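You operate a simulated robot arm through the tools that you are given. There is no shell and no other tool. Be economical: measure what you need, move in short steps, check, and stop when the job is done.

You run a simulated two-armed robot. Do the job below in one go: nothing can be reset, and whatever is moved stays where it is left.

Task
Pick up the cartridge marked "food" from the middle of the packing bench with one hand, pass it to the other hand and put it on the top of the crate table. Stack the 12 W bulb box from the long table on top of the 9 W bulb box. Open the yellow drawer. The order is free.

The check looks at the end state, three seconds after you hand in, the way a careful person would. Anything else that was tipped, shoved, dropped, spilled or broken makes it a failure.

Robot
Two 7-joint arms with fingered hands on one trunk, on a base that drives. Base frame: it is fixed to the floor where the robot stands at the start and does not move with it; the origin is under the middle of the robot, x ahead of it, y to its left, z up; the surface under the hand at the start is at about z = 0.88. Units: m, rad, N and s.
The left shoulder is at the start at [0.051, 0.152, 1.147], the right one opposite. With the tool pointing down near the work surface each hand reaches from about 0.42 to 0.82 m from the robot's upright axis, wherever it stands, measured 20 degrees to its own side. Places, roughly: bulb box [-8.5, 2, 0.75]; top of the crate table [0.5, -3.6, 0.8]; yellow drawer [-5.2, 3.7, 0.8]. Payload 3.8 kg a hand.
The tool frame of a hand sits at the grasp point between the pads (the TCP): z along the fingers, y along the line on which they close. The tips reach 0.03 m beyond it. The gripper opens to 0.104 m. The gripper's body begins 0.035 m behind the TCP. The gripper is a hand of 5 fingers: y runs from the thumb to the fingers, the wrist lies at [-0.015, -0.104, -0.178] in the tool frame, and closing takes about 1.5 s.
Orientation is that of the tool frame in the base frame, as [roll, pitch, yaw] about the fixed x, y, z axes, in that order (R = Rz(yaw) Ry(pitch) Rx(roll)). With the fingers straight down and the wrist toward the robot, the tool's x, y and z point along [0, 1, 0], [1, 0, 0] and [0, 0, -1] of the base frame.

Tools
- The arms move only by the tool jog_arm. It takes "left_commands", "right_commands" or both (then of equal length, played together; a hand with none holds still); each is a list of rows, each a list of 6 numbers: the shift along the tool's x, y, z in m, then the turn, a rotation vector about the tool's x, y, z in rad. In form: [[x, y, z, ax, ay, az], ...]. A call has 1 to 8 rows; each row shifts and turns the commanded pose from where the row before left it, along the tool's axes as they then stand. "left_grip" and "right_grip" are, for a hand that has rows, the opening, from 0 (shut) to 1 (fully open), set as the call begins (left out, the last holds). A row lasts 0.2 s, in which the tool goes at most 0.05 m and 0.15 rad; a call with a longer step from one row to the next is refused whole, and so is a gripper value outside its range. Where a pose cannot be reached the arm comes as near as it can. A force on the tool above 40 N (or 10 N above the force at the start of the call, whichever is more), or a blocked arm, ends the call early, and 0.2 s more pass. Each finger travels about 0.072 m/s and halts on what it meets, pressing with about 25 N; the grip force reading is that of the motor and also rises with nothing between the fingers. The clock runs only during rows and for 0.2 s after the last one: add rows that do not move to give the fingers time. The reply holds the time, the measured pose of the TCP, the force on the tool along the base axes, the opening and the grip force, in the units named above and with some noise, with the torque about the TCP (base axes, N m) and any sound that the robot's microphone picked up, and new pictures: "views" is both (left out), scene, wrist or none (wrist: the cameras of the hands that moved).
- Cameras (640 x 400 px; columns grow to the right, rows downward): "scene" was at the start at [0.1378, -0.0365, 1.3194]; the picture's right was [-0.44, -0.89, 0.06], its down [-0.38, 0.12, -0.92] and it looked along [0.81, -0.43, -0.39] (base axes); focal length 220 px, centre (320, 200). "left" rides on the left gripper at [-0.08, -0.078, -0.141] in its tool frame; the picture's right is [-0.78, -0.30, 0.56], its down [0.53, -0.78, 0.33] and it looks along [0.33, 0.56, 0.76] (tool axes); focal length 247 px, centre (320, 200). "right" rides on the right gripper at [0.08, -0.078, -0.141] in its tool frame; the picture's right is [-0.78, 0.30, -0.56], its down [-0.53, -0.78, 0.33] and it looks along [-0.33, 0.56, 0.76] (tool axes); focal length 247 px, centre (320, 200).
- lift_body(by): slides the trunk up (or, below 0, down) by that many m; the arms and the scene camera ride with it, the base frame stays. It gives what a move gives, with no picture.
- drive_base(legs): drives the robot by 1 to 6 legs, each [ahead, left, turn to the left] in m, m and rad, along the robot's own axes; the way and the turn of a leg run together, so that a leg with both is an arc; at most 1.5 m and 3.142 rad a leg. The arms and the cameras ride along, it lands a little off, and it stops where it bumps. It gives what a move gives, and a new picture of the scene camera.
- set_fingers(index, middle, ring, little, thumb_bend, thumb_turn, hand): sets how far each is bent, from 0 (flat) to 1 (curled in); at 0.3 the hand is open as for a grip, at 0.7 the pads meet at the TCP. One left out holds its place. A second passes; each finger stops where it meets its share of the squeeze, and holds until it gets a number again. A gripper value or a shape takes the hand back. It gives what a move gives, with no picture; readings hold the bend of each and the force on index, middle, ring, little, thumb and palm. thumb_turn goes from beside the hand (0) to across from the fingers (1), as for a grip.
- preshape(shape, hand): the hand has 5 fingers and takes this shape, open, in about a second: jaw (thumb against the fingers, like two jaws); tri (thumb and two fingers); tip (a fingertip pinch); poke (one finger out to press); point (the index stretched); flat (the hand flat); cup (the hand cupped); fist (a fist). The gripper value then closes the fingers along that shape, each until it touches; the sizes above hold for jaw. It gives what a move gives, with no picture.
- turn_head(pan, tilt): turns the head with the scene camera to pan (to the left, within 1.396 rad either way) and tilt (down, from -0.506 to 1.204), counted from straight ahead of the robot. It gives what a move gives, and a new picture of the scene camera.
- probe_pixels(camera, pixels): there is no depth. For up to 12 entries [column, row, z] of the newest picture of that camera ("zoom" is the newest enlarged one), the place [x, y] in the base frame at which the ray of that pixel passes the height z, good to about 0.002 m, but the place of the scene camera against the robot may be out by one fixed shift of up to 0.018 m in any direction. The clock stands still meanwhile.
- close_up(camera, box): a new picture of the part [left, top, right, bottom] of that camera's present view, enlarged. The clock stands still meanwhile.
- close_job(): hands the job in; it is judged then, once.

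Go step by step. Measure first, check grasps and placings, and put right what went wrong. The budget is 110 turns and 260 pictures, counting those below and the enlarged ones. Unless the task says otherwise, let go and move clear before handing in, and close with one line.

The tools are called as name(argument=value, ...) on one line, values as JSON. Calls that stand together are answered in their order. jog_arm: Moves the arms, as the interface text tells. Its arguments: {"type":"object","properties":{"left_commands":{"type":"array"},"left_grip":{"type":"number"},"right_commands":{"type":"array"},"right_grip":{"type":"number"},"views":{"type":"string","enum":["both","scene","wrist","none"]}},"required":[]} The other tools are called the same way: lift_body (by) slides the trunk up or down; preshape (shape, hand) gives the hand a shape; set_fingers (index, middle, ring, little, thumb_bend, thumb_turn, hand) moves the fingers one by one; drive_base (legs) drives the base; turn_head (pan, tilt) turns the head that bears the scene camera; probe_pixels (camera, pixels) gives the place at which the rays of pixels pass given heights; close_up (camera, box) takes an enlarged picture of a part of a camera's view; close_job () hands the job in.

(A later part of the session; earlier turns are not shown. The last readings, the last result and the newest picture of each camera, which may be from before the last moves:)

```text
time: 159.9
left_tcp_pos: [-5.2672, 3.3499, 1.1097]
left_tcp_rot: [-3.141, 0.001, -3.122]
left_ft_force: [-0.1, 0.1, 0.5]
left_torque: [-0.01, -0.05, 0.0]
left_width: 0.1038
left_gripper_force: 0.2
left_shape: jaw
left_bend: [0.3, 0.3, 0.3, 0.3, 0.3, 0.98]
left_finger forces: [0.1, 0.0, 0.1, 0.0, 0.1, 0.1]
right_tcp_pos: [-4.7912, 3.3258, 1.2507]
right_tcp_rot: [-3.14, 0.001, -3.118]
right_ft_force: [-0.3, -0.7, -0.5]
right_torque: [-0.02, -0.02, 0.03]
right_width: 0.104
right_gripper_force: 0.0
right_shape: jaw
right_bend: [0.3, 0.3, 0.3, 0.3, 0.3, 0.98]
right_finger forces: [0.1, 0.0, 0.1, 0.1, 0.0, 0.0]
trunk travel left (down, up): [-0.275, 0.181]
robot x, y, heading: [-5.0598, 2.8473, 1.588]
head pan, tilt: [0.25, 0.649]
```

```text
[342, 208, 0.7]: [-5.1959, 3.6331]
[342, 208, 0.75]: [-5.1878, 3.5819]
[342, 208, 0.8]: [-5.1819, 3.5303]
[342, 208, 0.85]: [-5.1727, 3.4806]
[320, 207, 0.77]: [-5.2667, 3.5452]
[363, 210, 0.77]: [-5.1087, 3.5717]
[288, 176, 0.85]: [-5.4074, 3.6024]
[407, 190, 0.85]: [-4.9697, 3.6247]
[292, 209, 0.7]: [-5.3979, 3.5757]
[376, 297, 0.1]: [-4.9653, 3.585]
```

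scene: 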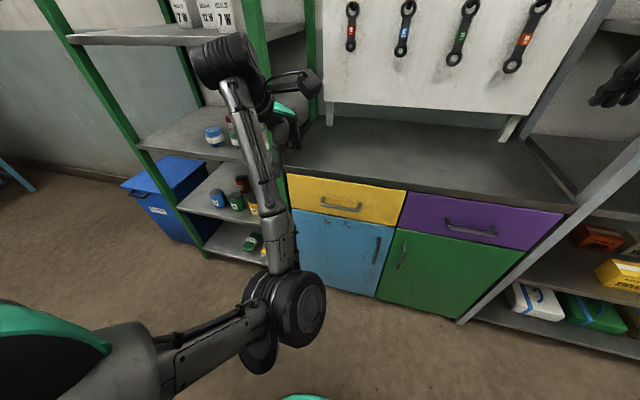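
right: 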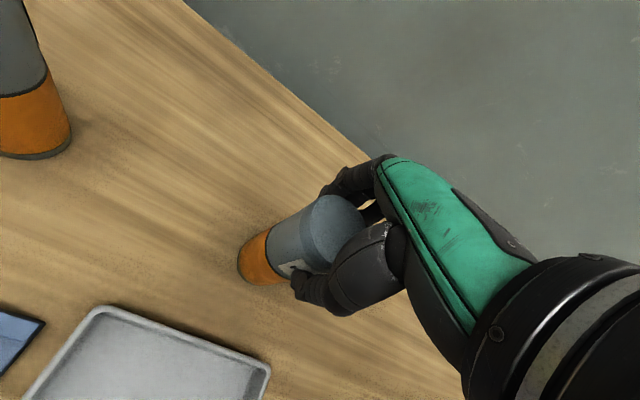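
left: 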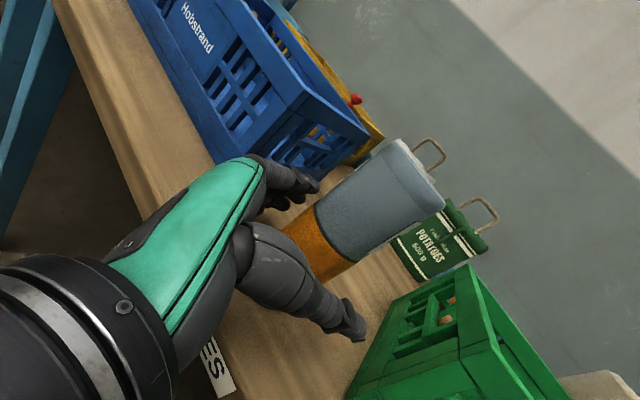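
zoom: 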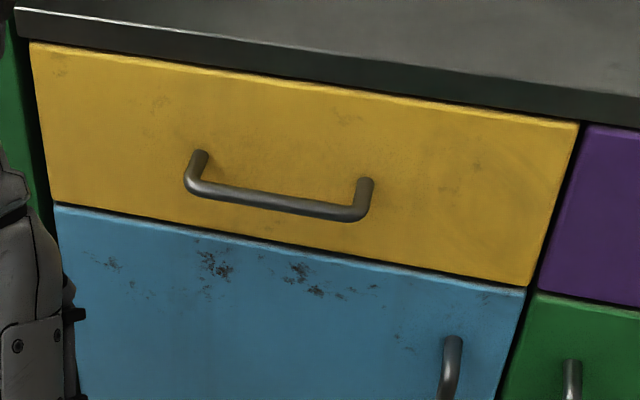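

The handle should be near (-5.19, 3.575, 0.755). I'll rotate the left hand to point forward with the closing axis vertical, then use its wrist camera.

jog_arm(left_commands=[[0, 0, 0, -0.14, 0, 0], [0, 0, 0, -0.14, 0, 0], [0, 0, 0, -0.14, 0, 0], [0, 0, 0, -0.14, 0, 0], [0, 0, 0, -0.14, 0, 0], [0, 0, 0, -0.14, 0, 0], [0, 0, 0, -0.14, 0, 0], [0, 0, 0, -0.14, 0, 0]], views="both")

```text
time: 161.0
left_tcp_pos: [-5.2767, 3.3583, 1.194]
left_tcp_rot: [2.399, -0.025, -3.103]
left_ft_force: [0.4, -1.0, -0.5]
left_torque: [0.01, 0.03, 0.01]
left_width: 0.1039
left_gripper_force: 0.1
left_shape: jaw
left_bend: [0.3, 0.3, 0.3, 0.3, 0.3, 0.98]
left_finger forces: [0.1, 0.0, 0.0, 0.1, 0.0, 0.0]
right_tcp_pos: [-4.7897, 3.3261, 1.2515]
right_tcp_rot: [3.141, 0.001, -3.118]
right_ft_force: [0.4, 0.0, -0.5]
right_torque: [0.01, -0.04, 0.02]
right_width: 0.1039
right_gripper_force: 0.1
right_shape: jaw
right_bend: [0.3, 0.3, 0.3, 0.3, 0.3, 0.98]
right_finger forces: [0.0, 0.0, 0.1, 0.0, 0.0, 0.0]
trunk travel left (down, up): [-0.275, 0.181]
robot x, y, heading: [-5.0592, 2.8471, 1.598]
head pan, tilt: [0.25, 0.649]
stopped in row 5 (left hand): the arm was blocked; the commanded pose is now the measured one
```

scene: 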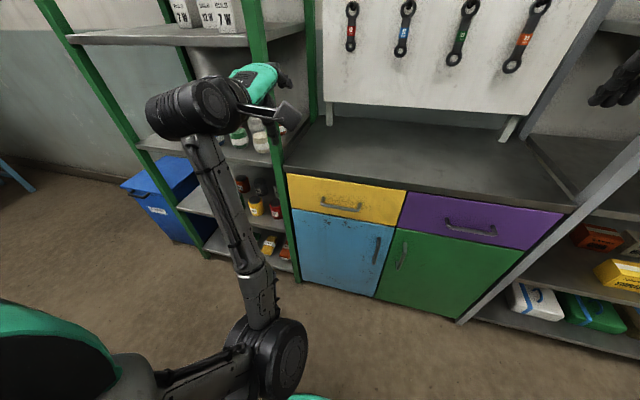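
left: 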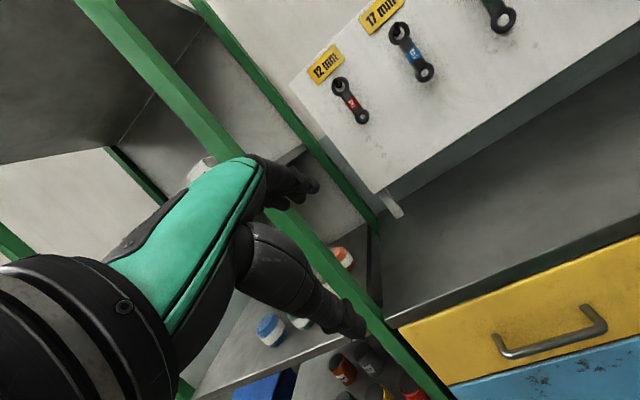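

The elbow is folded again, leaving about 43° of tilt, which is enough to hook the bar from above and in front. The handle shows in the wrist view at (550,343), so I'll probe it.

probe_pixels(camera="left", pixels=[[553, 343, 0.7], [553, 343, 0.74], [553, 343, 0.76], [553, 343, 0.78], [508, 354, 0.76], [600, 327, 0.76], [402, 328, 0.85], [638, 240, 0.85], [452, 384, 0.7]])

close_up(camera="left", box=[440, 250, 640, 375])

```text
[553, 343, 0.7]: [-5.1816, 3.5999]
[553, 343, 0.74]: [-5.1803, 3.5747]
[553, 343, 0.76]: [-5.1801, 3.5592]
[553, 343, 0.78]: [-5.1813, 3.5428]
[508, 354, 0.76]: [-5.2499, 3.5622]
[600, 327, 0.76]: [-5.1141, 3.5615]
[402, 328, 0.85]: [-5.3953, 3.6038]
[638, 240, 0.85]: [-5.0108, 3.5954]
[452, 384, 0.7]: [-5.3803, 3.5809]
```

```text
3.20 times, centred on (540, 312) of left
```

zoom: 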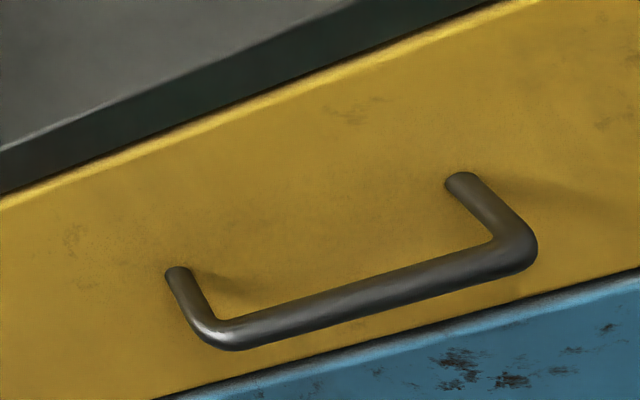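

I'll move closer and lower for a second viewpoint, to triangulate the handle accurately.

jog_arm(left_commands=[[-0.015, -0.0196, 0.0386, 0, 0, 0], [-0.015, -0.0196, 0.0386, 0, 0, 0], [-0.015, -0.0196, 0.0386, 0, 0, 0], [-0.015, -0.0196, 0.0386, 0, 0, 0], [-0.015, -0.0196, 0.0386, 0, 0, 0], [-0.015, -0.0196, 0.0386, 0, 0, 0], [0, 0, 0, 0, 0, 0]], views="both")

```text
time: 162.6
left_tcp_pos: [-5.1949, 3.4311, 0.9423]
left_tcp_rot: [2.398, -0.023, -3.102]
left_ft_force: [-0.3, 0.6, -0.2]
left_torque: [0.01, -0.01, -0.01]
left_width: 0.104
left_gripper_force: 0.1
left_shape: jaw
left_bend: [0.3, 0.3, 0.3, 0.3, 0.3, 0.98]
left_finger forces: [0.0, 0.0, 0.0, 0.0, 0.0, 0.0]
right_tcp_pos: [-4.7899, 3.3274, 1.2495]
right_tcp_rot: [3.141, 0.001, -3.118]
right_ft_force: [0.4, -0.4, -0.1]
right_torque: [-0.01, 0.03, -0.03]
right_width: 0.1038
right_gripper_force: 0.0
right_shape: jaw
right_bend: [0.3, 0.3, 0.3, 0.3, 0.3, 0.98]
right_finger forces: [0.1, 0.0, 0.1, 0.1, 0.0, 0.0]
trunk travel left (down, up): [-0.275, 0.181]
robot x, y, heading: [-5.0598, 2.8476, 1.597]
head pan, tilt: [0.25, 0.649]
```

scene: 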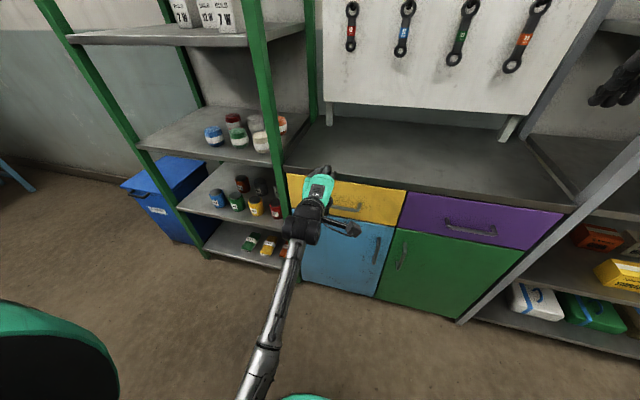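
left: 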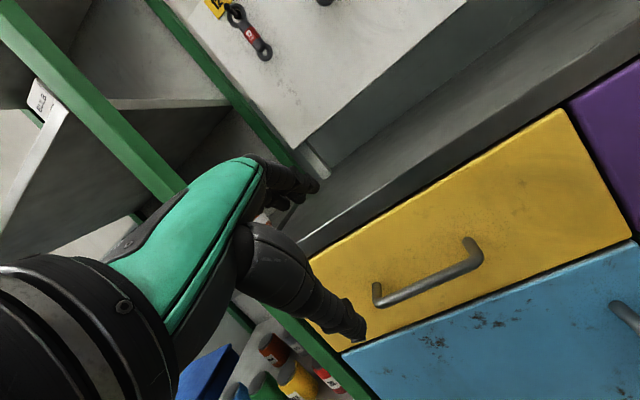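

The arm moves freely here. The bar runs from (380,302) to (476,260), so I'll probe it from this second viewpoint.

probe_pixels(camera="left", pixels=[[430, 285, 0.7], [430, 285, 0.74], [430, 285, 0.76], [430, 285, 0.78], [384, 302, 0.76], [476, 262, 0.76], [310, 260, 0.85], [560, 110, 0.85], [344, 352, 0.7], [630, 240, 0.7], [376, 286, 0.76], [467, 240, 0.76]])

```text
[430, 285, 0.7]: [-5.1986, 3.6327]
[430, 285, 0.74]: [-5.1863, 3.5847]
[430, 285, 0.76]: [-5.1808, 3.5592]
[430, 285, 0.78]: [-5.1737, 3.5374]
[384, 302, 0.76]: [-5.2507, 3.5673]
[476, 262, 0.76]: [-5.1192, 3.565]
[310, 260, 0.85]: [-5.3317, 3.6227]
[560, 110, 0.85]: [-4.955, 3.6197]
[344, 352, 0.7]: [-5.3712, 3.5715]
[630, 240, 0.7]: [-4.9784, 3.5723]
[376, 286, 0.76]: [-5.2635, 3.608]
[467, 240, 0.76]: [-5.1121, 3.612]
```

Triangulated: bar centre is (-5.184, 3.560, 0.760), standing 0.045 m off the drawer face. With the arm extended I'll tilt further forward by 0.5 rad.

jog_arm(left_commands=[[0, 0, 0, -0.125, 0, 0], [0, 0, 0, -0.125, 0, 0], [0, 0, 0, -0.125, 0, 0], [0, 0, 0, -0.125, 0, 0], [0, 0, 0, 0, 0, 0]], left_grip=0.7, views="none")

```text
time: 163.8
left_tcp_pos: [-5.1947, 3.4347, 0.9484]
left_tcp_rot: [1.888, -0.022, -3.103]
left_ft_force: [-0.3, -0.9, 0.7]
left_torque: [0.0, 0.01, 0.01]
left_width: 0.073
left_gripper_force: 0.1
left_shape: jaw
left_bend: [0.27, 0.37, 0.34, 0.35, 0.58, 0.99]
left_finger forces: [0.1, 0.1, 0.0, 0.0, 0.1, 0.0]
right_tcp_pos: [-4.7888, 3.3261, 1.2498]
right_tcp_rot: [-3.14, 0.002, -3.116]
right_ft_force: [-0.3, 1.0, -0.2]
right_torque: [0.01, 0.0, 0.05]
right_width: 0.1039
right_gripper_force: 0.0
right_shape: jaw
right_bend: [0.3, 0.3, 0.3, 0.3, 0.3, 0.98]
right_finger forces: [0.0, 0.1, 0.0, 0.0, 0.1, 0.0]
trunk travel left (down, up): [-0.275, 0.181]
robot x, y, heading: [-5.0575, 2.8477, 1.588]
head pan, tilt: [0.25, 0.649]
```

I'll move to just in front of the bar at its height.

jog_arm(left_commands=[[-0.0022, -0.0307, 0.0238, 0, 0, 0], [-0.0022, -0.0307, 0.0238, 0, 0, 0], [-0.0022, -0.0307, 0.0238, 0, 0, 0], [-0.0022, -0.0307, 0.0238, 0, 0, 0], [-0.0022, -0.0307, 0.0238, 0, 0, 0], [0, 0, 0, 0, 0, 0]], views="both")

```text
time: 165.2
left_tcp_pos: [-5.1943, 3.4871, 0.7773]
left_tcp_rot: [1.898, -0.023, -3.102]
left_ft_force: [0.4, -0.9, 0.6]
left_torque: [-0.02, 0.02, 0.05]
left_width: 0.0727
left_gripper_force: 0.0
left_shape: jaw
left_bend: [0.27, 0.37, 0.34, 0.35, 0.58, 0.99]
left_finger forces: [0.0, 0.1, 0.0, 0.0, 0.1, 0.0]
left hand out of reach, approached as far as the arm can: row 5
right_tcp_pos: [-4.7897, 3.3235, 1.2513]
right_tcp_rot: [-3.141, 0.002, -3.12]
right_ft_force: [-0.1, 0.5, -0.5]
right_torque: [0.02, -0.03, 0.02]
right_width: 0.1041
right_gripper_force: 0.1
right_shape: jaw
right_bend: [0.3, 0.3, 0.3, 0.3, 0.3, 0.98]
right_finger forces: [0.0, 0.0, 0.0, 0.1, 0.0, 0.1]
trunk travel left (down, up): [-0.275, 0.181]
robot x, y, heading: [-5.0599, 2.8475, 1.597]
head pan, tilt: [0.25, 0.649]
```

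scene: 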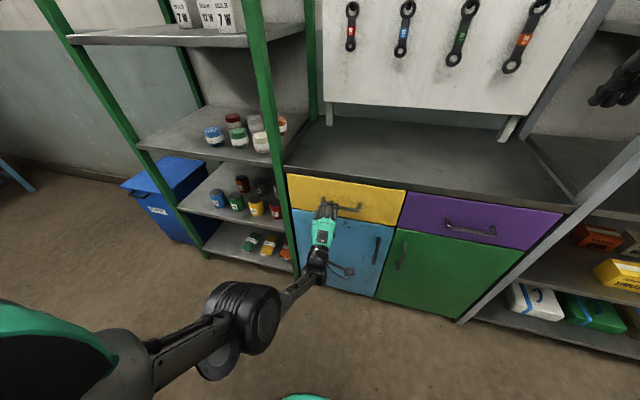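
left: 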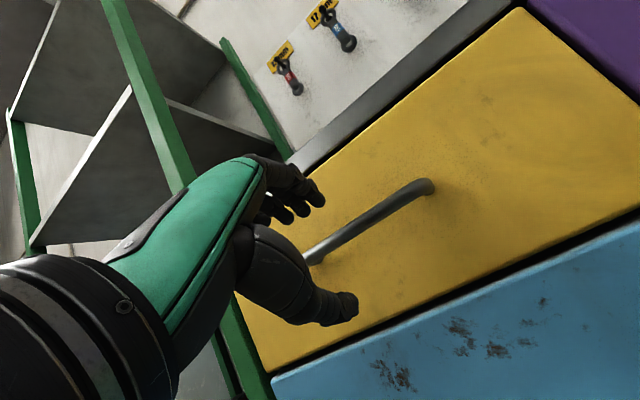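

The arm is at the edge of its reach downward. I'll raise the hand 0.1 m and lower the trunk by as much, so the arm works closer to shoulder height.

jog_arm(left_commands=[[-0.004, 0.0317, -0.0104, 0, 0, 0], [-0.004, 0.0317, -0.0104, 0, 0, 0], [-0.002, 0.0317, -0.0104, 0, 0, 0], [0, 0, 0, 0, 0, 0]], views="none")

lift_body(by=-0.12)

```text
time: 166.2
left_tcp_pos: [-5.18, 3.4889, 0.8747]
left_tcp_rot: [1.9, -0.022, -3.105]
left_ft_force: [0.5, -0.1, 0.2]
left_torque: [0.0, -0.03, 0.02]
left_width: 0.0729
left_gripper_force: 0.1
left_shape: jaw
left_bend: [0.27, 0.37, 0.34, 0.35, 0.58, 0.99]
left_finger forces: [0.0, 0.0, 0.0, 0.0, 0.0, 0.0]
right_tcp_pos: [-4.7893, 3.3256, 1.2511]
right_tcp_rot: [-3.14, 0.002, -3.116]
right_ft_force: [0.0, -0.2, 0.0]
right_torque: [-0.03, -0.02, -0.03]
right_width: 0.1039
right_gripper_force: 0.1
right_shape: jaw
right_bend: [0.3, 0.3, 0.3, 0.3, 0.3, 0.98]
right_finger forces: [0.0, 0.0, 0.0, 0.0, 0.0, 0.0]
trunk travel left (down, up): [-0.275, 0.181]
robot x, y, heading: [-5.0591, 2.8507, 1.594]
head pan, tilt: [0.25, 0.649]
```

```text
time: 167.7
left_tcp_pos: [-5.1799, 3.4869, 0.7558]
left_tcp_rot: [1.898, -0.024, -3.102]
left_ft_force: [0.6, 0.9, -0.5]
left_torque: [-0.01, -0.04, -0.02]
left_width: 0.0729
left_gripper_force: 0.1
left_shape: jaw
left_bend: [0.27, 0.37, 0.34, 0.35, 0.58, 0.99]
left_finger forces: [0.0, 0.1, 0.0, 0.0, 0.1, 0.1]
right_tcp_pos: [-4.7899, 3.3249, 1.1306]
right_tcp_rot: [3.14, 0.003, -3.119]
right_ft_force: [-0.2, -0.3, 0.7]
right_torque: [0.0, -0.03, 0.0]
right_width: 0.1039
right_gripper_force: 0.1
right_shape: jaw
right_bend: [0.3, 0.3, 0.3, 0.3, 0.3, 0.98]
right_finger forces: [0.1, 0.0, 0.1, 0.1, 0.0, 0.1]
trunk travel left (down, up): [-0.155, 0.301]
robot x, y, heading: [-5.0577, 2.8464, 1.598]
head pan, tilt: [0.25, 0.649]
```

The hand is at bar height. I'll go forward 6 cm over the bar and then close.

jog_arm(left_commands=[[0, 0.009, 0.018, 0, 0, 0], [0, 0.009, 0.018, 0, 0, 0], [0, 0.007, 0.017, 0, 0, 0], [0, 0, 0, 0, 0, 0]], views="wrist")

```text
time: 168.7
left_tcp_pos: [-5.1828, 3.5447, 0.7623]
left_tcp_rot: [1.897, -0.023, -3.105]
left_ft_force: [1.4, -16.8, 2.5]
left_torque: [0.66, 0.01, -0.18]
left_width: 0.0713
left_gripper_force: 0.0
left_shape: jaw
left_bend: [0.27, 0.37, 0.34, 0.35, 0.58, 0.99]
left_finger forces: [16.3, 0.7, 0.0, 0.0, 0.0, 0.1]
right_tcp_pos: [-4.7894, 3.3233, 1.1311]
right_tcp_rot: [3.139, 0.002, -3.117]
right_ft_force: [-0.2, 0.4, -0.2]
right_torque: [0.01, -0.03, -0.05]
right_width: 0.1039
right_gripper_force: 0.0
right_shape: jaw
right_bend: [0.3, 0.3, 0.3, 0.3, 0.3, 0.98]
right_finger forces: [0.0, 0.1, 0.1, 0.0, 0.0, 0.0]
trunk travel left (down, up): [-0.155, 0.301]
robot x, y, heading: [-5.0556, 2.8473, 1.591]
head pan, tilt: [0.25, 0.649]
```

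left: 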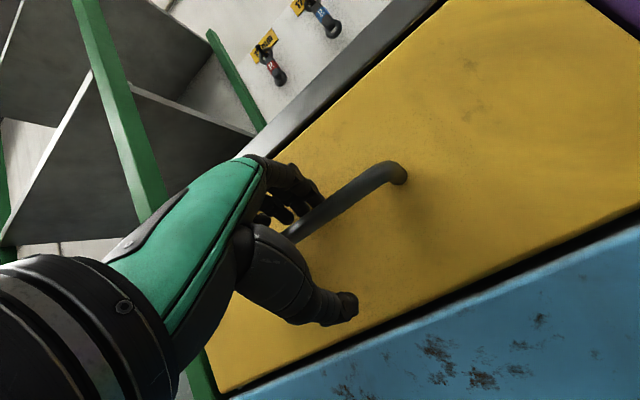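

The index tip touches the drawer face with 16 N. I'll back off 8 mm and close on the bar.

jog_arm(left_commands=[[0, 0, -0.008, 0, 0, 0], [0, 0, 0, 0, 0, 0], [0, 0, 0, 0, 0, 0], [0, 0, 0, 0, 0, 0], [0, 0, 0, 0, 0, 0], [0, 0, 0, 0, 0, 0], [0, 0, 0, 0, 0, 0]], left_grip=0, views="wrist")

```text
time: 170.3
left_tcp_pos: [-5.1821, 3.5394, 0.7617]
left_tcp_rot: [1.904, -0.024, -3.103]
left_ft_force: [-1.7, 0.8, -5.4]
left_torque: [-0.02, 0.33, -0.06]
left_width: 0.0004
left_gripper_force: 25.2
left_shape: jaw
left_bend: [0.75, 0.7, 0.62, 0.48, 0.49, 1.0]
left_finger forces: [0.1, 8.5, 2.1, 1.4, 22.7, 0.1]
right_tcp_pos: [-4.7907, 3.3273, 1.1298]
right_tcp_rot: [-3.139, 0.001, -3.116]
right_ft_force: [-0.2, 1.3, 0.2]
right_torque: [0.01, -0.02, -0.01]
right_width: 0.1039
right_gripper_force: 0.1
right_shape: jaw
right_bend: [0.3, 0.3, 0.3, 0.3, 0.3, 0.98]
right_finger forces: [0.0, 0.0, 0.0, 0.1, 0.0, 0.1]
trunk travel left (down, up): [-0.155, 0.301]
robot x, y, heading: [-5.0578, 2.8435, 1.594]
head pan, tilt: [0.25, 0.649]
```

left: 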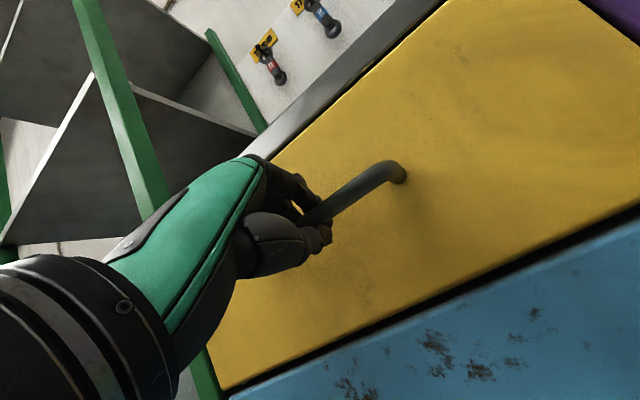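

The hand is wrapped around the bar, thumb 22 N against the fingers. I'll pull straight out in -y.

jog_arm(left_commands=[[0, -0.0065, -0.019, 0, 0, 0], [0, -0.0065, -0.019, 0, 0, 0], [0, -0.0065, -0.019, 0, 0, 0], [0, -0.0065, -0.019, 0, 0, 0], [0, 0, 0, 0, 0, 0]], views="both")

```text
time: 171.3
left_tcp_pos: [-5.1831, 3.4751, 0.7699]
left_tcp_rot: [1.903, -0.028, -3.097]
left_ft_force: [1.1, 0.0, -28.4]
left_torque: [-0.2, 0.2, -0.1]
left_width: 0.0
left_gripper_force: 24.9
left_shape: jaw
left_bend: [0.76, 0.7, 0.63, 0.55, 0.45, 1.0]
left_finger forces: [0.0, 6.3, 0.4, 1.2, 34.8, 0.1]
right_tcp_pos: [-4.7909, 3.3278, 1.1298]
right_tcp_rot: [-3.138, 0.003, -3.119]
right_ft_force: [0.5, 0.6, 1.0]
right_torque: [-0.04, 0.02, 0.01]
right_width: 0.1037
right_gripper_force: 0.1
right_shape: jaw
right_bend: [0.3, 0.3, 0.3, 0.3, 0.3, 0.98]
right_finger forces: [0.0, 0.1, 0.0, 0.1, 0.0, 0.0]
trunk travel left (down, up): [-0.155, 0.301]
robot x, y, heading: [-5.0537, 2.8504, 1.593]
head pan, tilt: [0.25, 0.649]
stopped in row 5 (left hand): the force on the tool passed its limit at 44 N (the readings are from after the stop); the commanded pose is now the measured one
```

scene: 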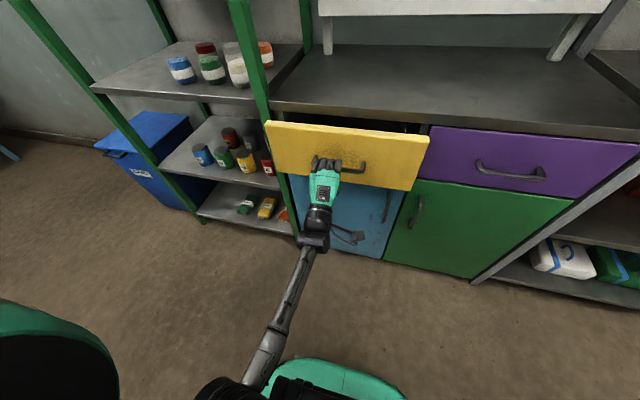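
left: 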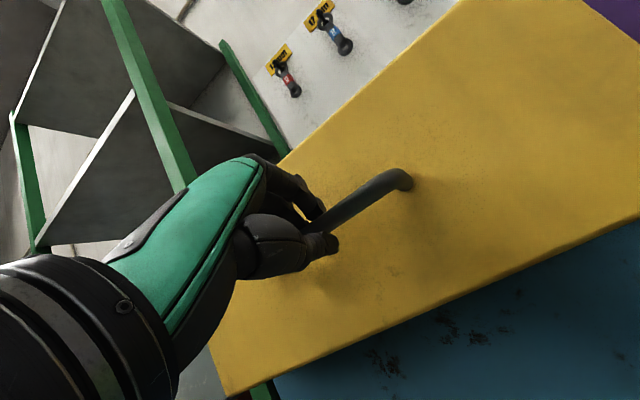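

The drawer is opening, about 6.5 cm out, but the hand drifted up and pushes up on the bar (28 N). I'll drop 8 mm and continue pulling with a slight downward bias.

jog_arm(left_commands=[[0, -0.0076, 0.0026, 0, 0, 0], [0, -0.0068, -0.018, 0, 0, 0], [0, -0.0068, -0.018, 0, 0, 0], [0, -0.0068, -0.018, 0, 0, 0], [0, 0, 0, 0, 0, 0]], views="none")

```text
time: 171.9
left_tcp_pos: [-5.1831, 3.4738, 0.7696]
left_tcp_rot: [1.89, -0.024, -3.094]
left_ft_force: [3.3, -0.1, -29.6]
left_torque: [-0.2, 0.19, -0.12]
left_width: 0.0003
left_gripper_force: 24.9
left_shape: jaw
left_bend: [0.76, 0.7, 0.63, 0.56, 0.44, 1.0]
left_finger forces: [0.0, 5.9, 0.4, 1.3, 35.7, 0.0]
right_tcp_pos: [-4.7901, 3.3284, 1.1296]
right_tcp_rot: [-3.138, 0.002, -3.118]
right_ft_force: [0.2, 0.0, -0.4]
right_torque: [0.04, 0.01, 0.02]
right_width: 0.1039
right_gripper_force: 0.1
right_shape: jaw
right_bend: [0.3, 0.3, 0.3, 0.3, 0.3, 0.98]
right_finger forces: [0.1, 0.0, 0.0, 0.1, 0.0, 0.0]
trunk travel left (down, up): [-0.155, 0.301]
robot x, y, heading: [-5.0609, 2.8476, 1.594]
head pan, tilt: [0.25, 0.649]
stopped in row 2 (left hand): the force on the tool passed its limit at 45 N (the readings are from after the stop); the commanded pose is now the measured one
```

I'll relieve the upward load with the trunk instead, lowering it 8 mm.

lift_body(by=-0.008)

```text
time: 172.5
left_tcp_pos: [-5.1823, 3.4731, 0.7665]
left_tcp_rot: [1.88, -0.016, -3.094]
left_ft_force: [-2.3, -1.0, -18.2]
left_torque: [-0.09, 0.23, -0.01]
left_width: 0.0002
left_gripper_force: 25.3
left_shape: jaw
left_bend: [0.76, 0.7, 0.63, 0.53, 0.45, 1.0]
left_finger forces: [0.0, 6.1, 0.7, 1.7, 28.9, 0.0]
right_tcp_pos: [-4.79, 3.3261, 1.125]
right_tcp_rot: [-3.142, 0.003, -3.119]
right_ft_force: [1.0, 0.9, -0.1]
right_torque: [0.02, -0.01, 0.0]
right_width: 0.1039
right_gripper_force: 0.1
right_shape: jaw
right_bend: [0.3, 0.3, 0.3, 0.3, 0.3, 0.98]
right_finger forces: [0.0, 0.0, 0.1, 0.1, 0.0, 0.1]
trunk travel left (down, up): [-0.147, 0.309]
robot x, y, heading: [-5.0592, 2.8484, 1.591]
head pan, tilt: [0.25, 0.649]
```

lift_body(by=-0.01)

drive_base(legs=[[-0.07, 0, 0]])

```text
time: 173.1
left_tcp_pos: [-5.182, 3.4745, 0.7628]
left_tcp_rot: [1.873, -0.011, -3.097]
left_ft_force: [-6.2, 0.7, -7.5]
left_torque: [-0.05, 0.17, -0.07]
left_width: 0.0002
left_gripper_force: 24.6
left_shape: jaw
left_bend: [0.76, 0.7, 0.62, 0.49, 0.48, 1.0]
left_finger forces: [0.1, 8.0, 1.5, 1.4, 23.9, 0.0]
right_tcp_pos: [-4.7905, 3.3241, 1.1157]
right_tcp_rot: [3.139, 0.001, -3.12]
right_ft_force: [-0.4, 0.4, -0.3]
right_torque: [-0.01, 0.01, 0.02]
right_width: 0.104
right_gripper_force: 0.0
right_shape: jaw
right_bend: [0.3, 0.3, 0.3, 0.3, 0.3, 0.98]
right_finger forces: [0.1, 0.0, 0.0, 0.1, 0.0, 0.0]
trunk travel left (down, up): [-0.137, 0.319]
robot x, y, heading: [-5.0574, 2.8514, 1.59]
head pan, tilt: [0.25, 0.649]
```

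```text
time: 174.1
left_tcp_pos: [-5.1812, 3.4078, 0.766]
left_tcp_rot: [1.865, -0.009, -3.093]
left_ft_force: [-4.0, -0.1, -26.4]
left_torque: [-0.2, 0.09, -0.12]
left_width: 0.0001
left_gripper_force: 24.6
left_shape: jaw
left_bend: [0.76, 0.7, 0.63, 0.51, 0.47, 1.0]
left_finger forces: [0.0, 7.3, 0.5, 1.3, 34.6, 0.0]
right_tcp_pos: [-4.7893, 3.2563, 1.1114]
right_tcp_rot: [-3.138, 0.002, -3.119]
right_ft_force: [-0.2, -1.0, -0.2]
right_torque: [0.0, 0.04, 0.04]
right_width: 0.104
right_gripper_force: 0.0
right_shape: jaw
right_bend: [0.3, 0.3, 0.3, 0.3, 0.3, 0.98]
right_finger forces: [0.0, 0.0, 0.1, 0.1, 0.0, 0.0]
trunk travel left (down, up): [-0.137, 0.319]
robot x, y, heading: [-5.0579, 2.7763, 1.591]
head pan, tilt: [0.25, 0.649]
```

scene: 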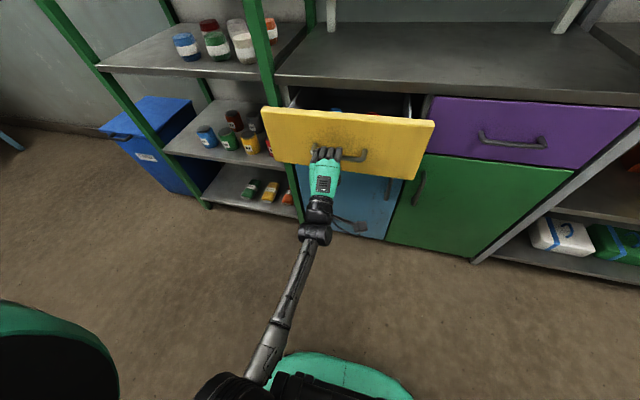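

The drawer is now out about 13 cm. The table is close behind me, so I'll relieve the load and pull on with the arm.

lift_body(by=-0.012)

jog_arm(left_commands=[[0, -0.006, -0.0145, 0, 0, 0], [0, -0.006, -0.0145, 0, 0, 0], [0, -0.006, -0.0145, 0, 0, 0], [0, -0.006, -0.0145, 0, 0, 0], [0, 0, 0, 0, 0, 0]], views="none")

```text
time: 174.7
left_tcp_pos: [-5.1802, 3.4103, 0.7595]
left_tcp_rot: [1.866, -0.005, -3.091]
left_ft_force: [-7.4, -0.6, -0.6]
left_torque: [0.02, 0.22, -0.06]
left_width: 0.0009
left_gripper_force: 25.1
left_shape: jaw
left_bend: [0.75, 0.7, 0.61, 0.46, 0.5, 1.0]
left_finger forces: [0.1, 9.6, 2.5, 1.3, 22.0, 0.0]
right_tcp_pos: [-4.7885, 3.2519, 1.1067]
right_tcp_rot: [3.137, 0.003, -3.117]
right_ft_force: [0.2, 0.1, -0.7]
right_torque: [0.02, -0.04, 0.01]
right_width: 0.1039
right_gripper_force: 0.0
right_shape: jaw
right_bend: [0.3, 0.3, 0.3, 0.3, 0.3, 0.98]
right_finger forces: [0.1, 0.1, 0.1, 0.0, 0.0, 0.0]
trunk travel left (down, up): [-0.125, 0.331]
robot x, y, heading: [-5.0581, 2.7771, 1.591]
head pan, tilt: [0.25, 0.649]
```

```text
time: 175.1
left_tcp_pos: [-5.1806, 3.4132, 0.7654]
left_tcp_rot: [1.856, -0.007, -3.093]
left_ft_force: [-3.0, 0.4, -24.9]
left_torque: [-0.16, 0.15, -0.12]
left_width: 0.0001
left_gripper_force: 24.6
left_shape: jaw
left_bend: [0.76, 0.7, 0.63, 0.51, 0.47, 1.0]
left_finger forces: [0.1, 6.5, 0.3, 1.3, 34.5, 0.1]
right_tcp_pos: [-4.7889, 3.2556, 1.1028]
right_tcp_rot: [3.138, 0.0, -3.119]
right_ft_force: [-1.1, -0.9, 0.0]
right_torque: [0.05, 0.0, 0.01]
right_width: 0.1039
right_gripper_force: 0.2
right_shape: jaw
right_bend: [0.3, 0.3, 0.3, 0.3, 0.3, 0.98]
right_finger forces: [0.1, 0.0, 0.1, 0.1, 0.0, 0.0]
trunk travel left (down, up): [-0.125, 0.331]
robot x, y, heading: [-5.0568, 2.7821, 1.594]
head pan, tilt: [0.25, 0.649]
stopped in row 2 (left hand): the force on the tool passed its limit at 44 N (the readings are from after the stop); the commanded pose is now the measured one
```

Arm pulling loads the thumb upward and trips the force limit. I'll take the thumb off the bar so the curled fingers work as a plain hook behind it.

set_fingers(hand="left", thumb_bend=0.25, index=0.8, middle=0.8, ring=0.8, little=0.8)

jog_arm(left_commands=[[0, -0.006, -0.0145, 0, 0, 0], [0, -0.006, -0.0145, 0, 0, 0], [0, -0.006, -0.0145, 0, 0, 0], [0, -0.006, -0.0145, 0, 0, 0], [0, 0, 0, 0, 0, 0]], views="both")

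```text
time: 176.1
left_tcp_pos: [-5.1782, 3.4146, 0.7815]
left_tcp_rot: [1.823, -0.001, -3.088]
left_ft_force: [0.2, -0.9, -0.5]
left_torque: [-0.01, 0.03, 0.05]
left_width: 0.0387
left_gripper_force: 0.5
left_shape: fingers
left_bend: [0.8, 0.8, 0.8, 0.8, 0.25, 1.0]
left_finger forces: [0.0, 0.8, 0.0, 0.1, 0.1, 0.1]
right_tcp_pos: [-4.7872, 3.2537, 1.1015]
right_tcp_rot: [-3.141, 0.001, -3.119]
right_ft_force: [-0.8, -0.2, 0.5]
right_torque: [0.01, -0.04, -0.01]
right_width: 0.1041
right_gripper_force: 0.2
right_shape: jaw
right_bend: [0.3, 0.3, 0.3, 0.3, 0.3, 0.98]
right_finger forces: [0.1, 0.0, 0.0, 0.1, 0.0, 0.0]
trunk travel left (down, up): [-0.125, 0.331]
robot x, y, heading: [-5.056, 2.7792, 1.591]
head pan, tilt: [0.25, 0.649]
```

```text
time: 177.0
left_tcp_pos: [-5.1755, 3.4038, 0.8501]
left_tcp_rot: [1.682, 0.009, -3.091]
left_ft_force: [0.4, -0.5, 0.0]
left_torque: [0.0, 0.01, -0.03]
left_width: 0.0394
left_gripper_force: 0.1
left_shape: fingers
left_bend: [0.8, 0.8, 0.8, 0.8, 0.25, 1.0]
left_finger forces: [0.0, 0.0, 0.0, 0.0, 0.0, 0.1]
right_tcp_pos: [-4.7882, 3.2529, 1.1033]
right_tcp_rot: [3.14, -0.001, -3.118]
right_ft_force: [0.6, 0.5, 0.3]
right_torque: [0.01, -0.01, 0.02]
right_width: 0.1039
right_gripper_force: 0.0
right_shape: jaw
right_bend: [0.3, 0.3, 0.3, 0.3, 0.3, 0.98]
right_finger forces: [0.0, 0.1, 0.1, 0.0, 0.0, 0.0]
trunk travel left (down, up): [-0.125, 0.331]
robot x, y, heading: [-5.057, 2.779, 1.591]
head pan, tilt: [0.25, 0.649]
stopped in row 4 (left hand): the arm was blocked; the commanded pose is now the measured one
```

scene: 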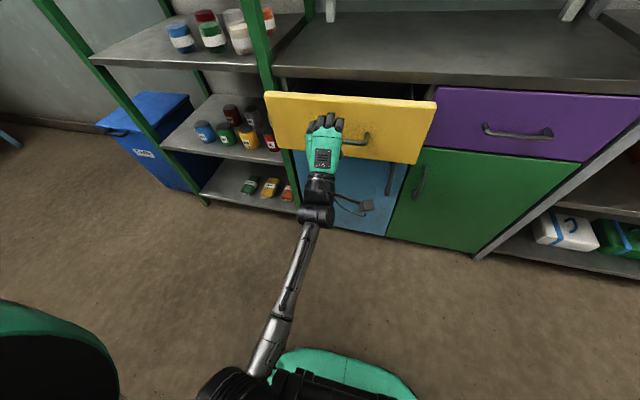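
left: 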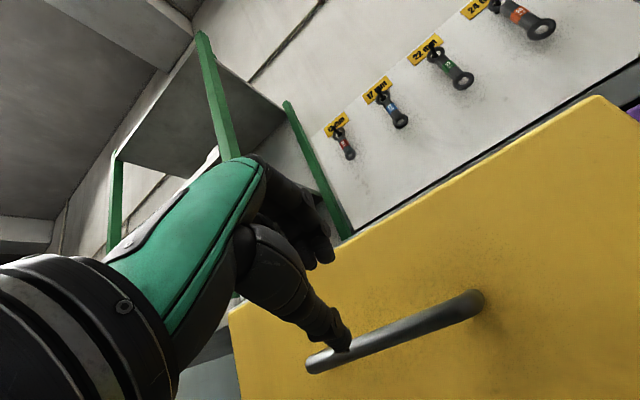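

Retracting hits a fold limit in this wrist pose, and the hand came off the handle; the drawer is about 14 cm open. I'll switch to fingers-down and grip the top edge of the front panel. First I'll raise the hand clear and rotate it down.

jog_arm(left_commands=[[0, 0.045, -0.005, 0, 0, 0], [0, 0.045, -0.005, 0, 0, 0], [0, 0.045, -0.005, 0, 0, 0], [0, 0.045, -0.005, 0, 0, 0], [0, 0, 0, 0.14, 0, 0], [0, 0, 0, 0.14, 0, 0], [0, 0, 0, 0.14, 0, 0], [0, 0, 0, 0.14, 0, 0]], views="none")

preshape(hand="left", shape="jaw")

```text
time: 178.8
left_tcp_pos: [-5.188, 3.405, 1.0235]
left_tcp_rot: [2.246, -0.032, -3.071]
left_ft_force: [0.0, -0.5, 0.0]
left_torque: [0.03, 0.0, -0.02]
left_width: 0.0393
left_gripper_force: 0.0
left_shape: fingers
left_bend: [0.8, 0.8, 0.8, 0.8, 0.25, 1.0]
left_finger forces: [0.1, 0.0, 0.0, 0.0, 0.0, 0.0]
right_tcp_pos: [-4.7878, 3.2541, 1.1007]
right_tcp_rot: [-3.139, 0.002, -3.118]
right_ft_force: [0.5, 0.3, 0.8]
right_torque: [0.04, 0.0, -0.02]
right_width: 0.104
right_gripper_force: 0.1
right_shape: jaw
right_bend: [0.3, 0.3, 0.3, 0.3, 0.3, 0.98]
right_finger forces: [0.1, 0.0, 0.0, 0.0, 0.0, 0.1]
trunk travel left (down, up): [-0.125, 0.331]
robot x, y, heading: [-5.0555, 2.779, 1.59]
head pan, tilt: [0.25, 0.649]
```

```text
time: 179.7
left_tcp_pos: [-5.188, 3.4045, 1.0275]
left_tcp_rot: [2.237, -0.029, -3.075]
left_ft_force: [1.2, -0.4, 0.1]
left_torque: [-0.03, 0.0, -0.01]
left_width: 0.1038
left_gripper_force: 0.2
left_shape: jaw
left_bend: [0.3, 0.3, 0.3, 0.3, 0.3, 0.98]
left_finger forces: [0.1, 0.0, 0.1, 0.1, 0.0, 0.0]
right_tcp_pos: [-4.7878, 3.2542, 1.1007]
right_tcp_rot: [-3.139, 0.002, -3.12]
right_ft_force: [0.2, 0.4, -0.2]
right_torque: [-0.01, -0.02, 0.0]
right_width: 0.1039
right_gripper_force: 0.1
right_shape: jaw
right_bend: [0.3, 0.3, 0.3, 0.3, 0.3, 0.98]
right_finger forces: [0.1, 0.0, 0.0, 0.1, 0.0, 0.0]
trunk travel left (down, up): [-0.125, 0.331]
robot x, y, heading: [-5.0574, 2.7768, 1.591]
head pan, tilt: [0.25, 0.649]
```

jog_arm(left_commands=[[0, 0, 0, 0.13, 0, 0], [0, 0, 0, 0.13, 0, 0], [0, 0, 0, 0.13, 0, 0], [0, 0, 0, 0.13, 0, 0], [0, 0, 0, 0.13, 0, 0], [0, 0, 0, 0.13, 0, 0], [0, 0, 0, 0.12, 0, 0], [0, 0, 0, 0, 0, 0]], views="both")

```text
time: 181.5
left_tcp_pos: [-5.1787, 3.4021, 1.0299]
left_tcp_rot: [-3.139, 0.011, -3.089]
left_ft_force: [-0.2, -0.3, 0.1]
left_torque: [-0.01, 0.0, 0.0]
left_width: 0.104
left_gripper_force: 0.1
left_shape: jaw
left_bend: [0.3, 0.3, 0.3, 0.3, 0.3, 0.98]
left_finger forces: [0.1, 0.0, 0.0, 0.0, 0.1, 0.0]
right_tcp_pos: [-4.7865, 3.2555, 1.1007]
right_tcp_rot: [-3.14, 0.001, -3.12]
right_ft_force: [-1.0, 0.4, -0.1]
right_torque: [-0.01, -0.01, -0.01]
right_width: 0.104
right_gripper_force: 0.1
right_shape: jaw
right_bend: [0.3, 0.3, 0.3, 0.3, 0.3, 0.98]
right_finger forces: [0.0, 0.0, 0.1, 0.0, 0.1, 0.0]
trunk travel left (down, up): [-0.125, 0.331]
robot x, y, heading: [-5.0554, 2.7767, 1.593]
head pan, tilt: [0.25, 0.649]
```

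scene: 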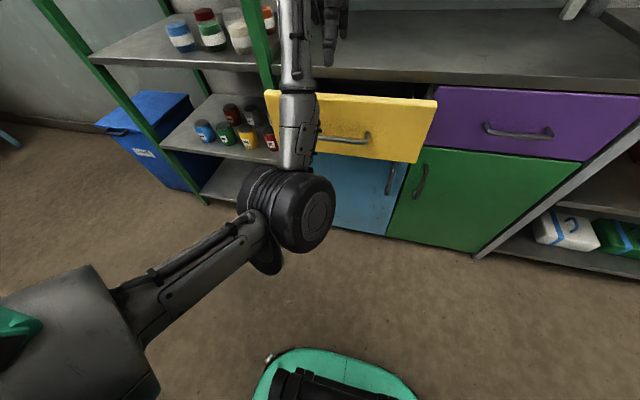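
left: 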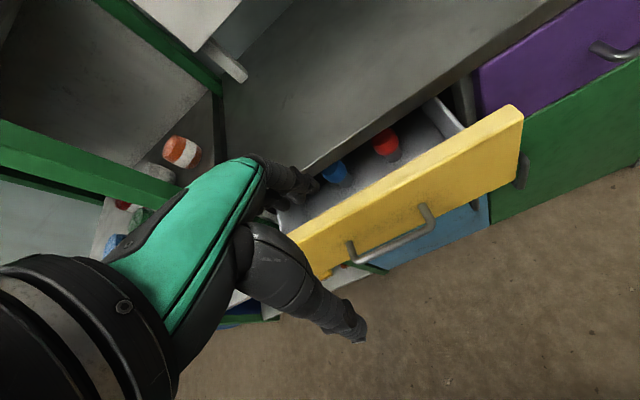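

I see the open drawer with two bottles inside, blue lid (335,175) and red lid (387,142). I'll measure the front panel's top edge and the bottles.

close_up(camera="left", box=[260, 80, 540, 280])

probe_pixels(camera="left", pixels=[[290, 238, 0.83], [523, 112, 0.83], [400, 180, 0.83], [395, 172, 0.83], [388, 232, 0.76], [387, 142, 0.78], [335, 172, 0.78], [350, 250, 0.76], [428, 212, 0.76], [313, 270, 0.67]])

```text
2.00 times, centred on (400, 180) of left
```

zoom: 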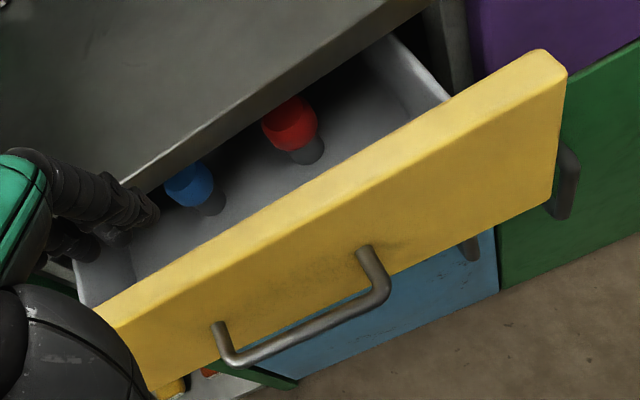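

```text
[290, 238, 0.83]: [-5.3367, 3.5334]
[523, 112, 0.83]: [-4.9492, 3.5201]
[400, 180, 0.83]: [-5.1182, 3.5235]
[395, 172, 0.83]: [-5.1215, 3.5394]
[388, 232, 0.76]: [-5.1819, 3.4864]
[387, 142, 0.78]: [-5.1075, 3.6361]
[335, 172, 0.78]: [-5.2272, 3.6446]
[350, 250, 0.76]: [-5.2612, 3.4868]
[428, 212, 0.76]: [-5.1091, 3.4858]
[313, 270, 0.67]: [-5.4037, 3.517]
```

The bar now measures y≈3.487, so the drawer is only about 7 cm open: my hand pushed it back in while coming off. The panel top is at z≈0.82, y 3.53–3.55, with about 5 cm of slot behind it. I'll sidestep right 0.11 m so the hand grips the panel beside the handle, clear of the bottles.

drive_base(legs=[[0, -0.11, 0]])

jog_arm(left_commands=[[0, 0.03, 0.02, 0, 0, 0.05], [0, 0.04, 0.02, 0, 0, 0], [0, 0.03, 0.03, 0, 0, 0], [0, 0.017, 0.04, 0, 0, 0], [0, 0, 0, 0, 0, 0]], views="both")

```text
time: 182.7
left_tcp_pos: [-5.0678, 3.4048, 1.0294]
left_tcp_rot: [3.141, 0.006, -3.091]
left_ft_force: [0.2, -0.3, 0.7]
left_torque: [0.0, 0.03, 0.01]
left_width: 0.104
left_gripper_force: 0.2
left_shape: jaw
left_bend: [0.3, 0.3, 0.3, 0.3, 0.3, 0.98]
left_finger forces: [0.0, 0.0, 0.0, 0.0, 0.1, 0.1]
right_tcp_pos: [-4.6773, 3.2567, 1.1008]
right_tcp_rot: [-3.14, 0.001, -3.121]
right_ft_force: [0.1, 0.1, -0.8]
right_torque: [0.01, 0.03, 0.01]
right_width: 0.1038
right_gripper_force: 0.1
right_shape: jaw
right_bend: [0.3, 0.3, 0.3, 0.3, 0.3, 0.98]
right_finger forces: [0.1, 0.1, 0.1, 0.0, 0.0, 0.1]
trunk travel left (down, up): [-0.125, 0.331]
robot x, y, heading: [-4.9484, 2.7806, 1.593]
head pan, tilt: [0.25, 0.649]
```

scene: 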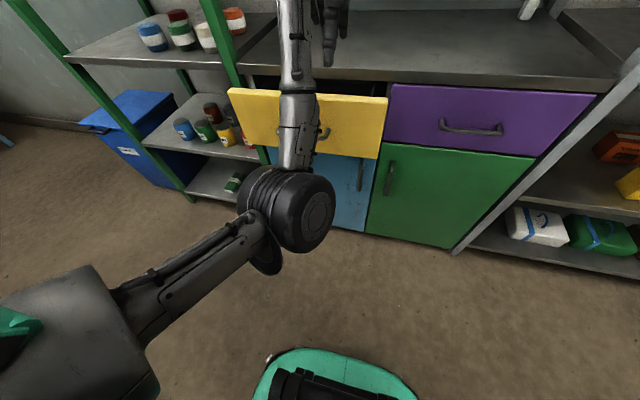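

```text
time: 183.9
left_tcp_pos: [-5.069, 3.5211, 0.9205]
left_tcp_rot: [3.14, 0.01, -3.14]
left_ft_force: [0.3, -1.6, 0.2]
left_torque: [0.01, -0.01, 0.0]
left_width: 0.1034
left_gripper_force: 0.0
left_shape: jaw
left_bend: [0.3, 0.31, 0.3, 0.3, 0.3, 0.98]
left_finger forces: [0.1, 1.3, 0.3, 0.1, 0.1, 0.1]
right_tcp_pos: [-4.6777, 3.2552, 1.0998]
right_tcp_rot: [3.14, 0.003, -3.12]
right_ft_force: [-0.4, -0.4, 0.6]
right_torque: [0.04, 0.02, 0.01]
right_width: 0.1039
right_gripper_force: 0.0
right_shape: jaw
right_bend: [0.3, 0.3, 0.3, 0.3, 0.3, 0.98]
right_finger forces: [0.0, 0.0, 0.0, 0.1, 0.1, 0.1]
trunk travel left (down, up): [-0.125, 0.331]
robot x, y, heading: [-4.9473, 2.7783, 1.588]
head pan, tilt: [0.25, 0.649]
```

scene: 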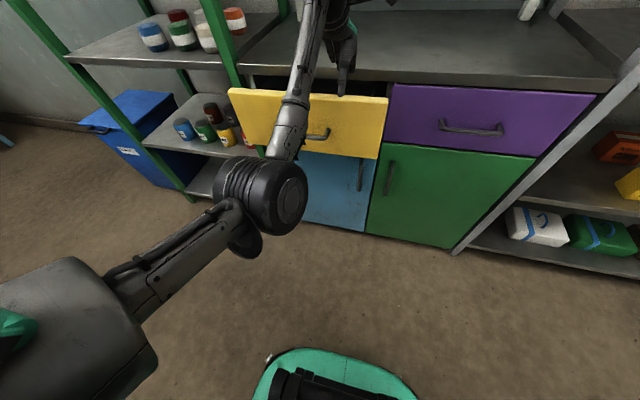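
left: 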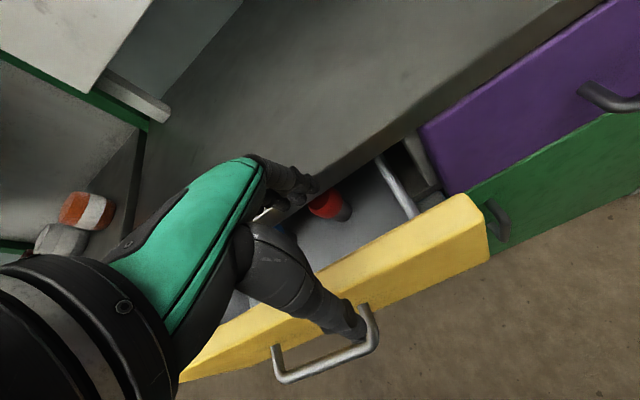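

The middle finger lightly touches the cabinet's top edge (1.3 N). I'll re-measure the slot between panel and cabinet from this view.

close_up(camera="left", box=[220, 120, 500, 320])

probe_pixels(camera="left", pixels=[[420, 240, 0.82], [415, 213, 0.82], [350, 262, 0.82], [400, 143, 0.85], [415, 132, 0.87], [340, 165, 0.87], [330, 197, 0.78], [325, 355, 0.76], [487, 235, 0.82]])

```text
2.00 times, centred on (360, 220) of left
```

zoom: 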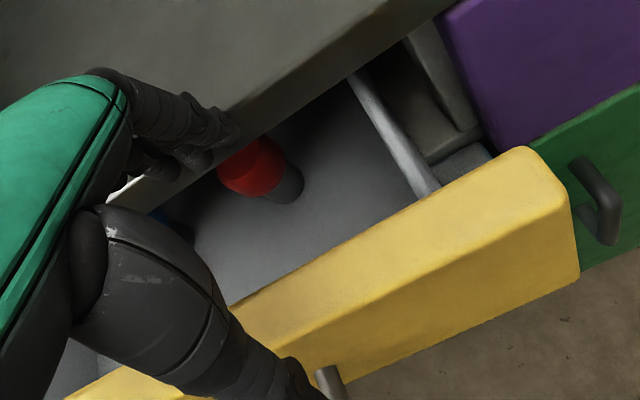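

```text
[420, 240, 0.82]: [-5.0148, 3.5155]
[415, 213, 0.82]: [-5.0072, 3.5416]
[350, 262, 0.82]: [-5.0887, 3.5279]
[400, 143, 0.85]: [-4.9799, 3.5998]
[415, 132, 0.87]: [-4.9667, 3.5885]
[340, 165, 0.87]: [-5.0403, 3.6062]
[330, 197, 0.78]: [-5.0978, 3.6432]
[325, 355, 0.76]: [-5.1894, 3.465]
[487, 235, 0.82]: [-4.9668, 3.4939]
```

The panel spans y 3.51–3.54 and the cabinet edge is at 3.59. I'll shift back 16 mm and descend so the fingers drop into the slot.

jog_arm(left_commands=[[0, -0.016, 0, 0, 0, 0], [0, 0, 0.03, 0, 0, 0], [0, 0, 0.03, 0, 0, 0], [0, 0, 0.03, 0, 0, 0], [0, 0, 0.025, 0, 0, 0], [0, 0, 0, 0, 0, 0]], views="both")

```text
time: 185.3
left_tcp_pos: [-5.0697, 3.5058, 0.8097]
left_tcp_rot: [3.132, 0.007, -3.14]
left_ft_force: [0.5, 0.6, 13.2]
left_torque: [0.21, 0.15, -0.12]
left_width: 0.1039
left_gripper_force: 0.0
left_shape: jaw
left_bend: [0.3, 0.3, 0.3, 0.3, 0.3, 0.98]
left_finger forces: [0.0, 0.1, 0.0, 4.0, 0.0, 9.9]
right_tcp_pos: [-4.6774, 3.2537, 1.1021]
right_tcp_rot: [3.138, 0.003, -3.119]
right_ft_force: [-0.8, -0.2, 0.2]
right_torque: [0.03, 0.03, 0.01]
right_width: 0.1037
right_gripper_force: 0.2
right_shape: jaw
right_bend: [0.3, 0.3, 0.3, 0.3, 0.3, 0.98]
right_finger forces: [0.0, 0.0, 0.0, 0.0, 0.0, 0.1]
trunk travel left (down, up): [-0.125, 0.331]
robot x, y, heading: [-4.9467, 2.7765, 1.59]
head pan, tilt: [0.25, 0.649]
```

scene: 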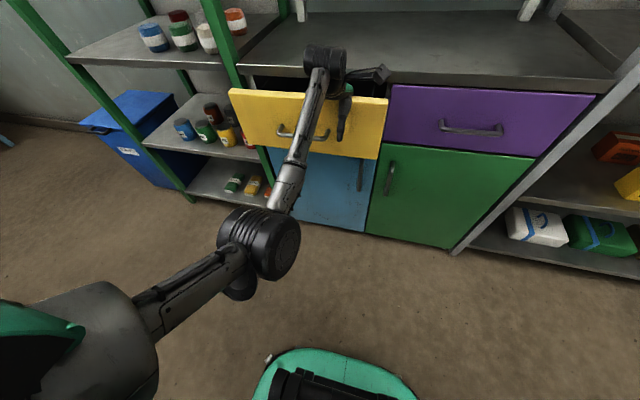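
left: 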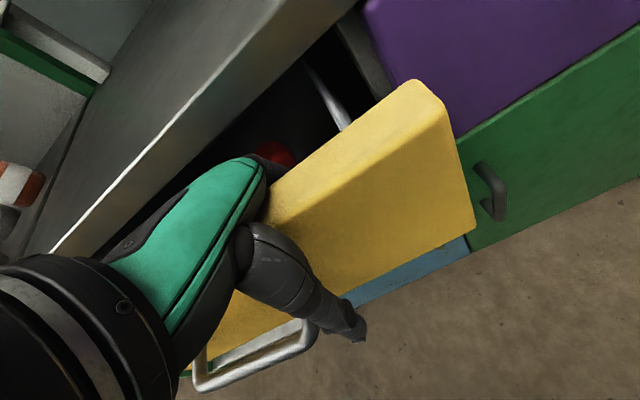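

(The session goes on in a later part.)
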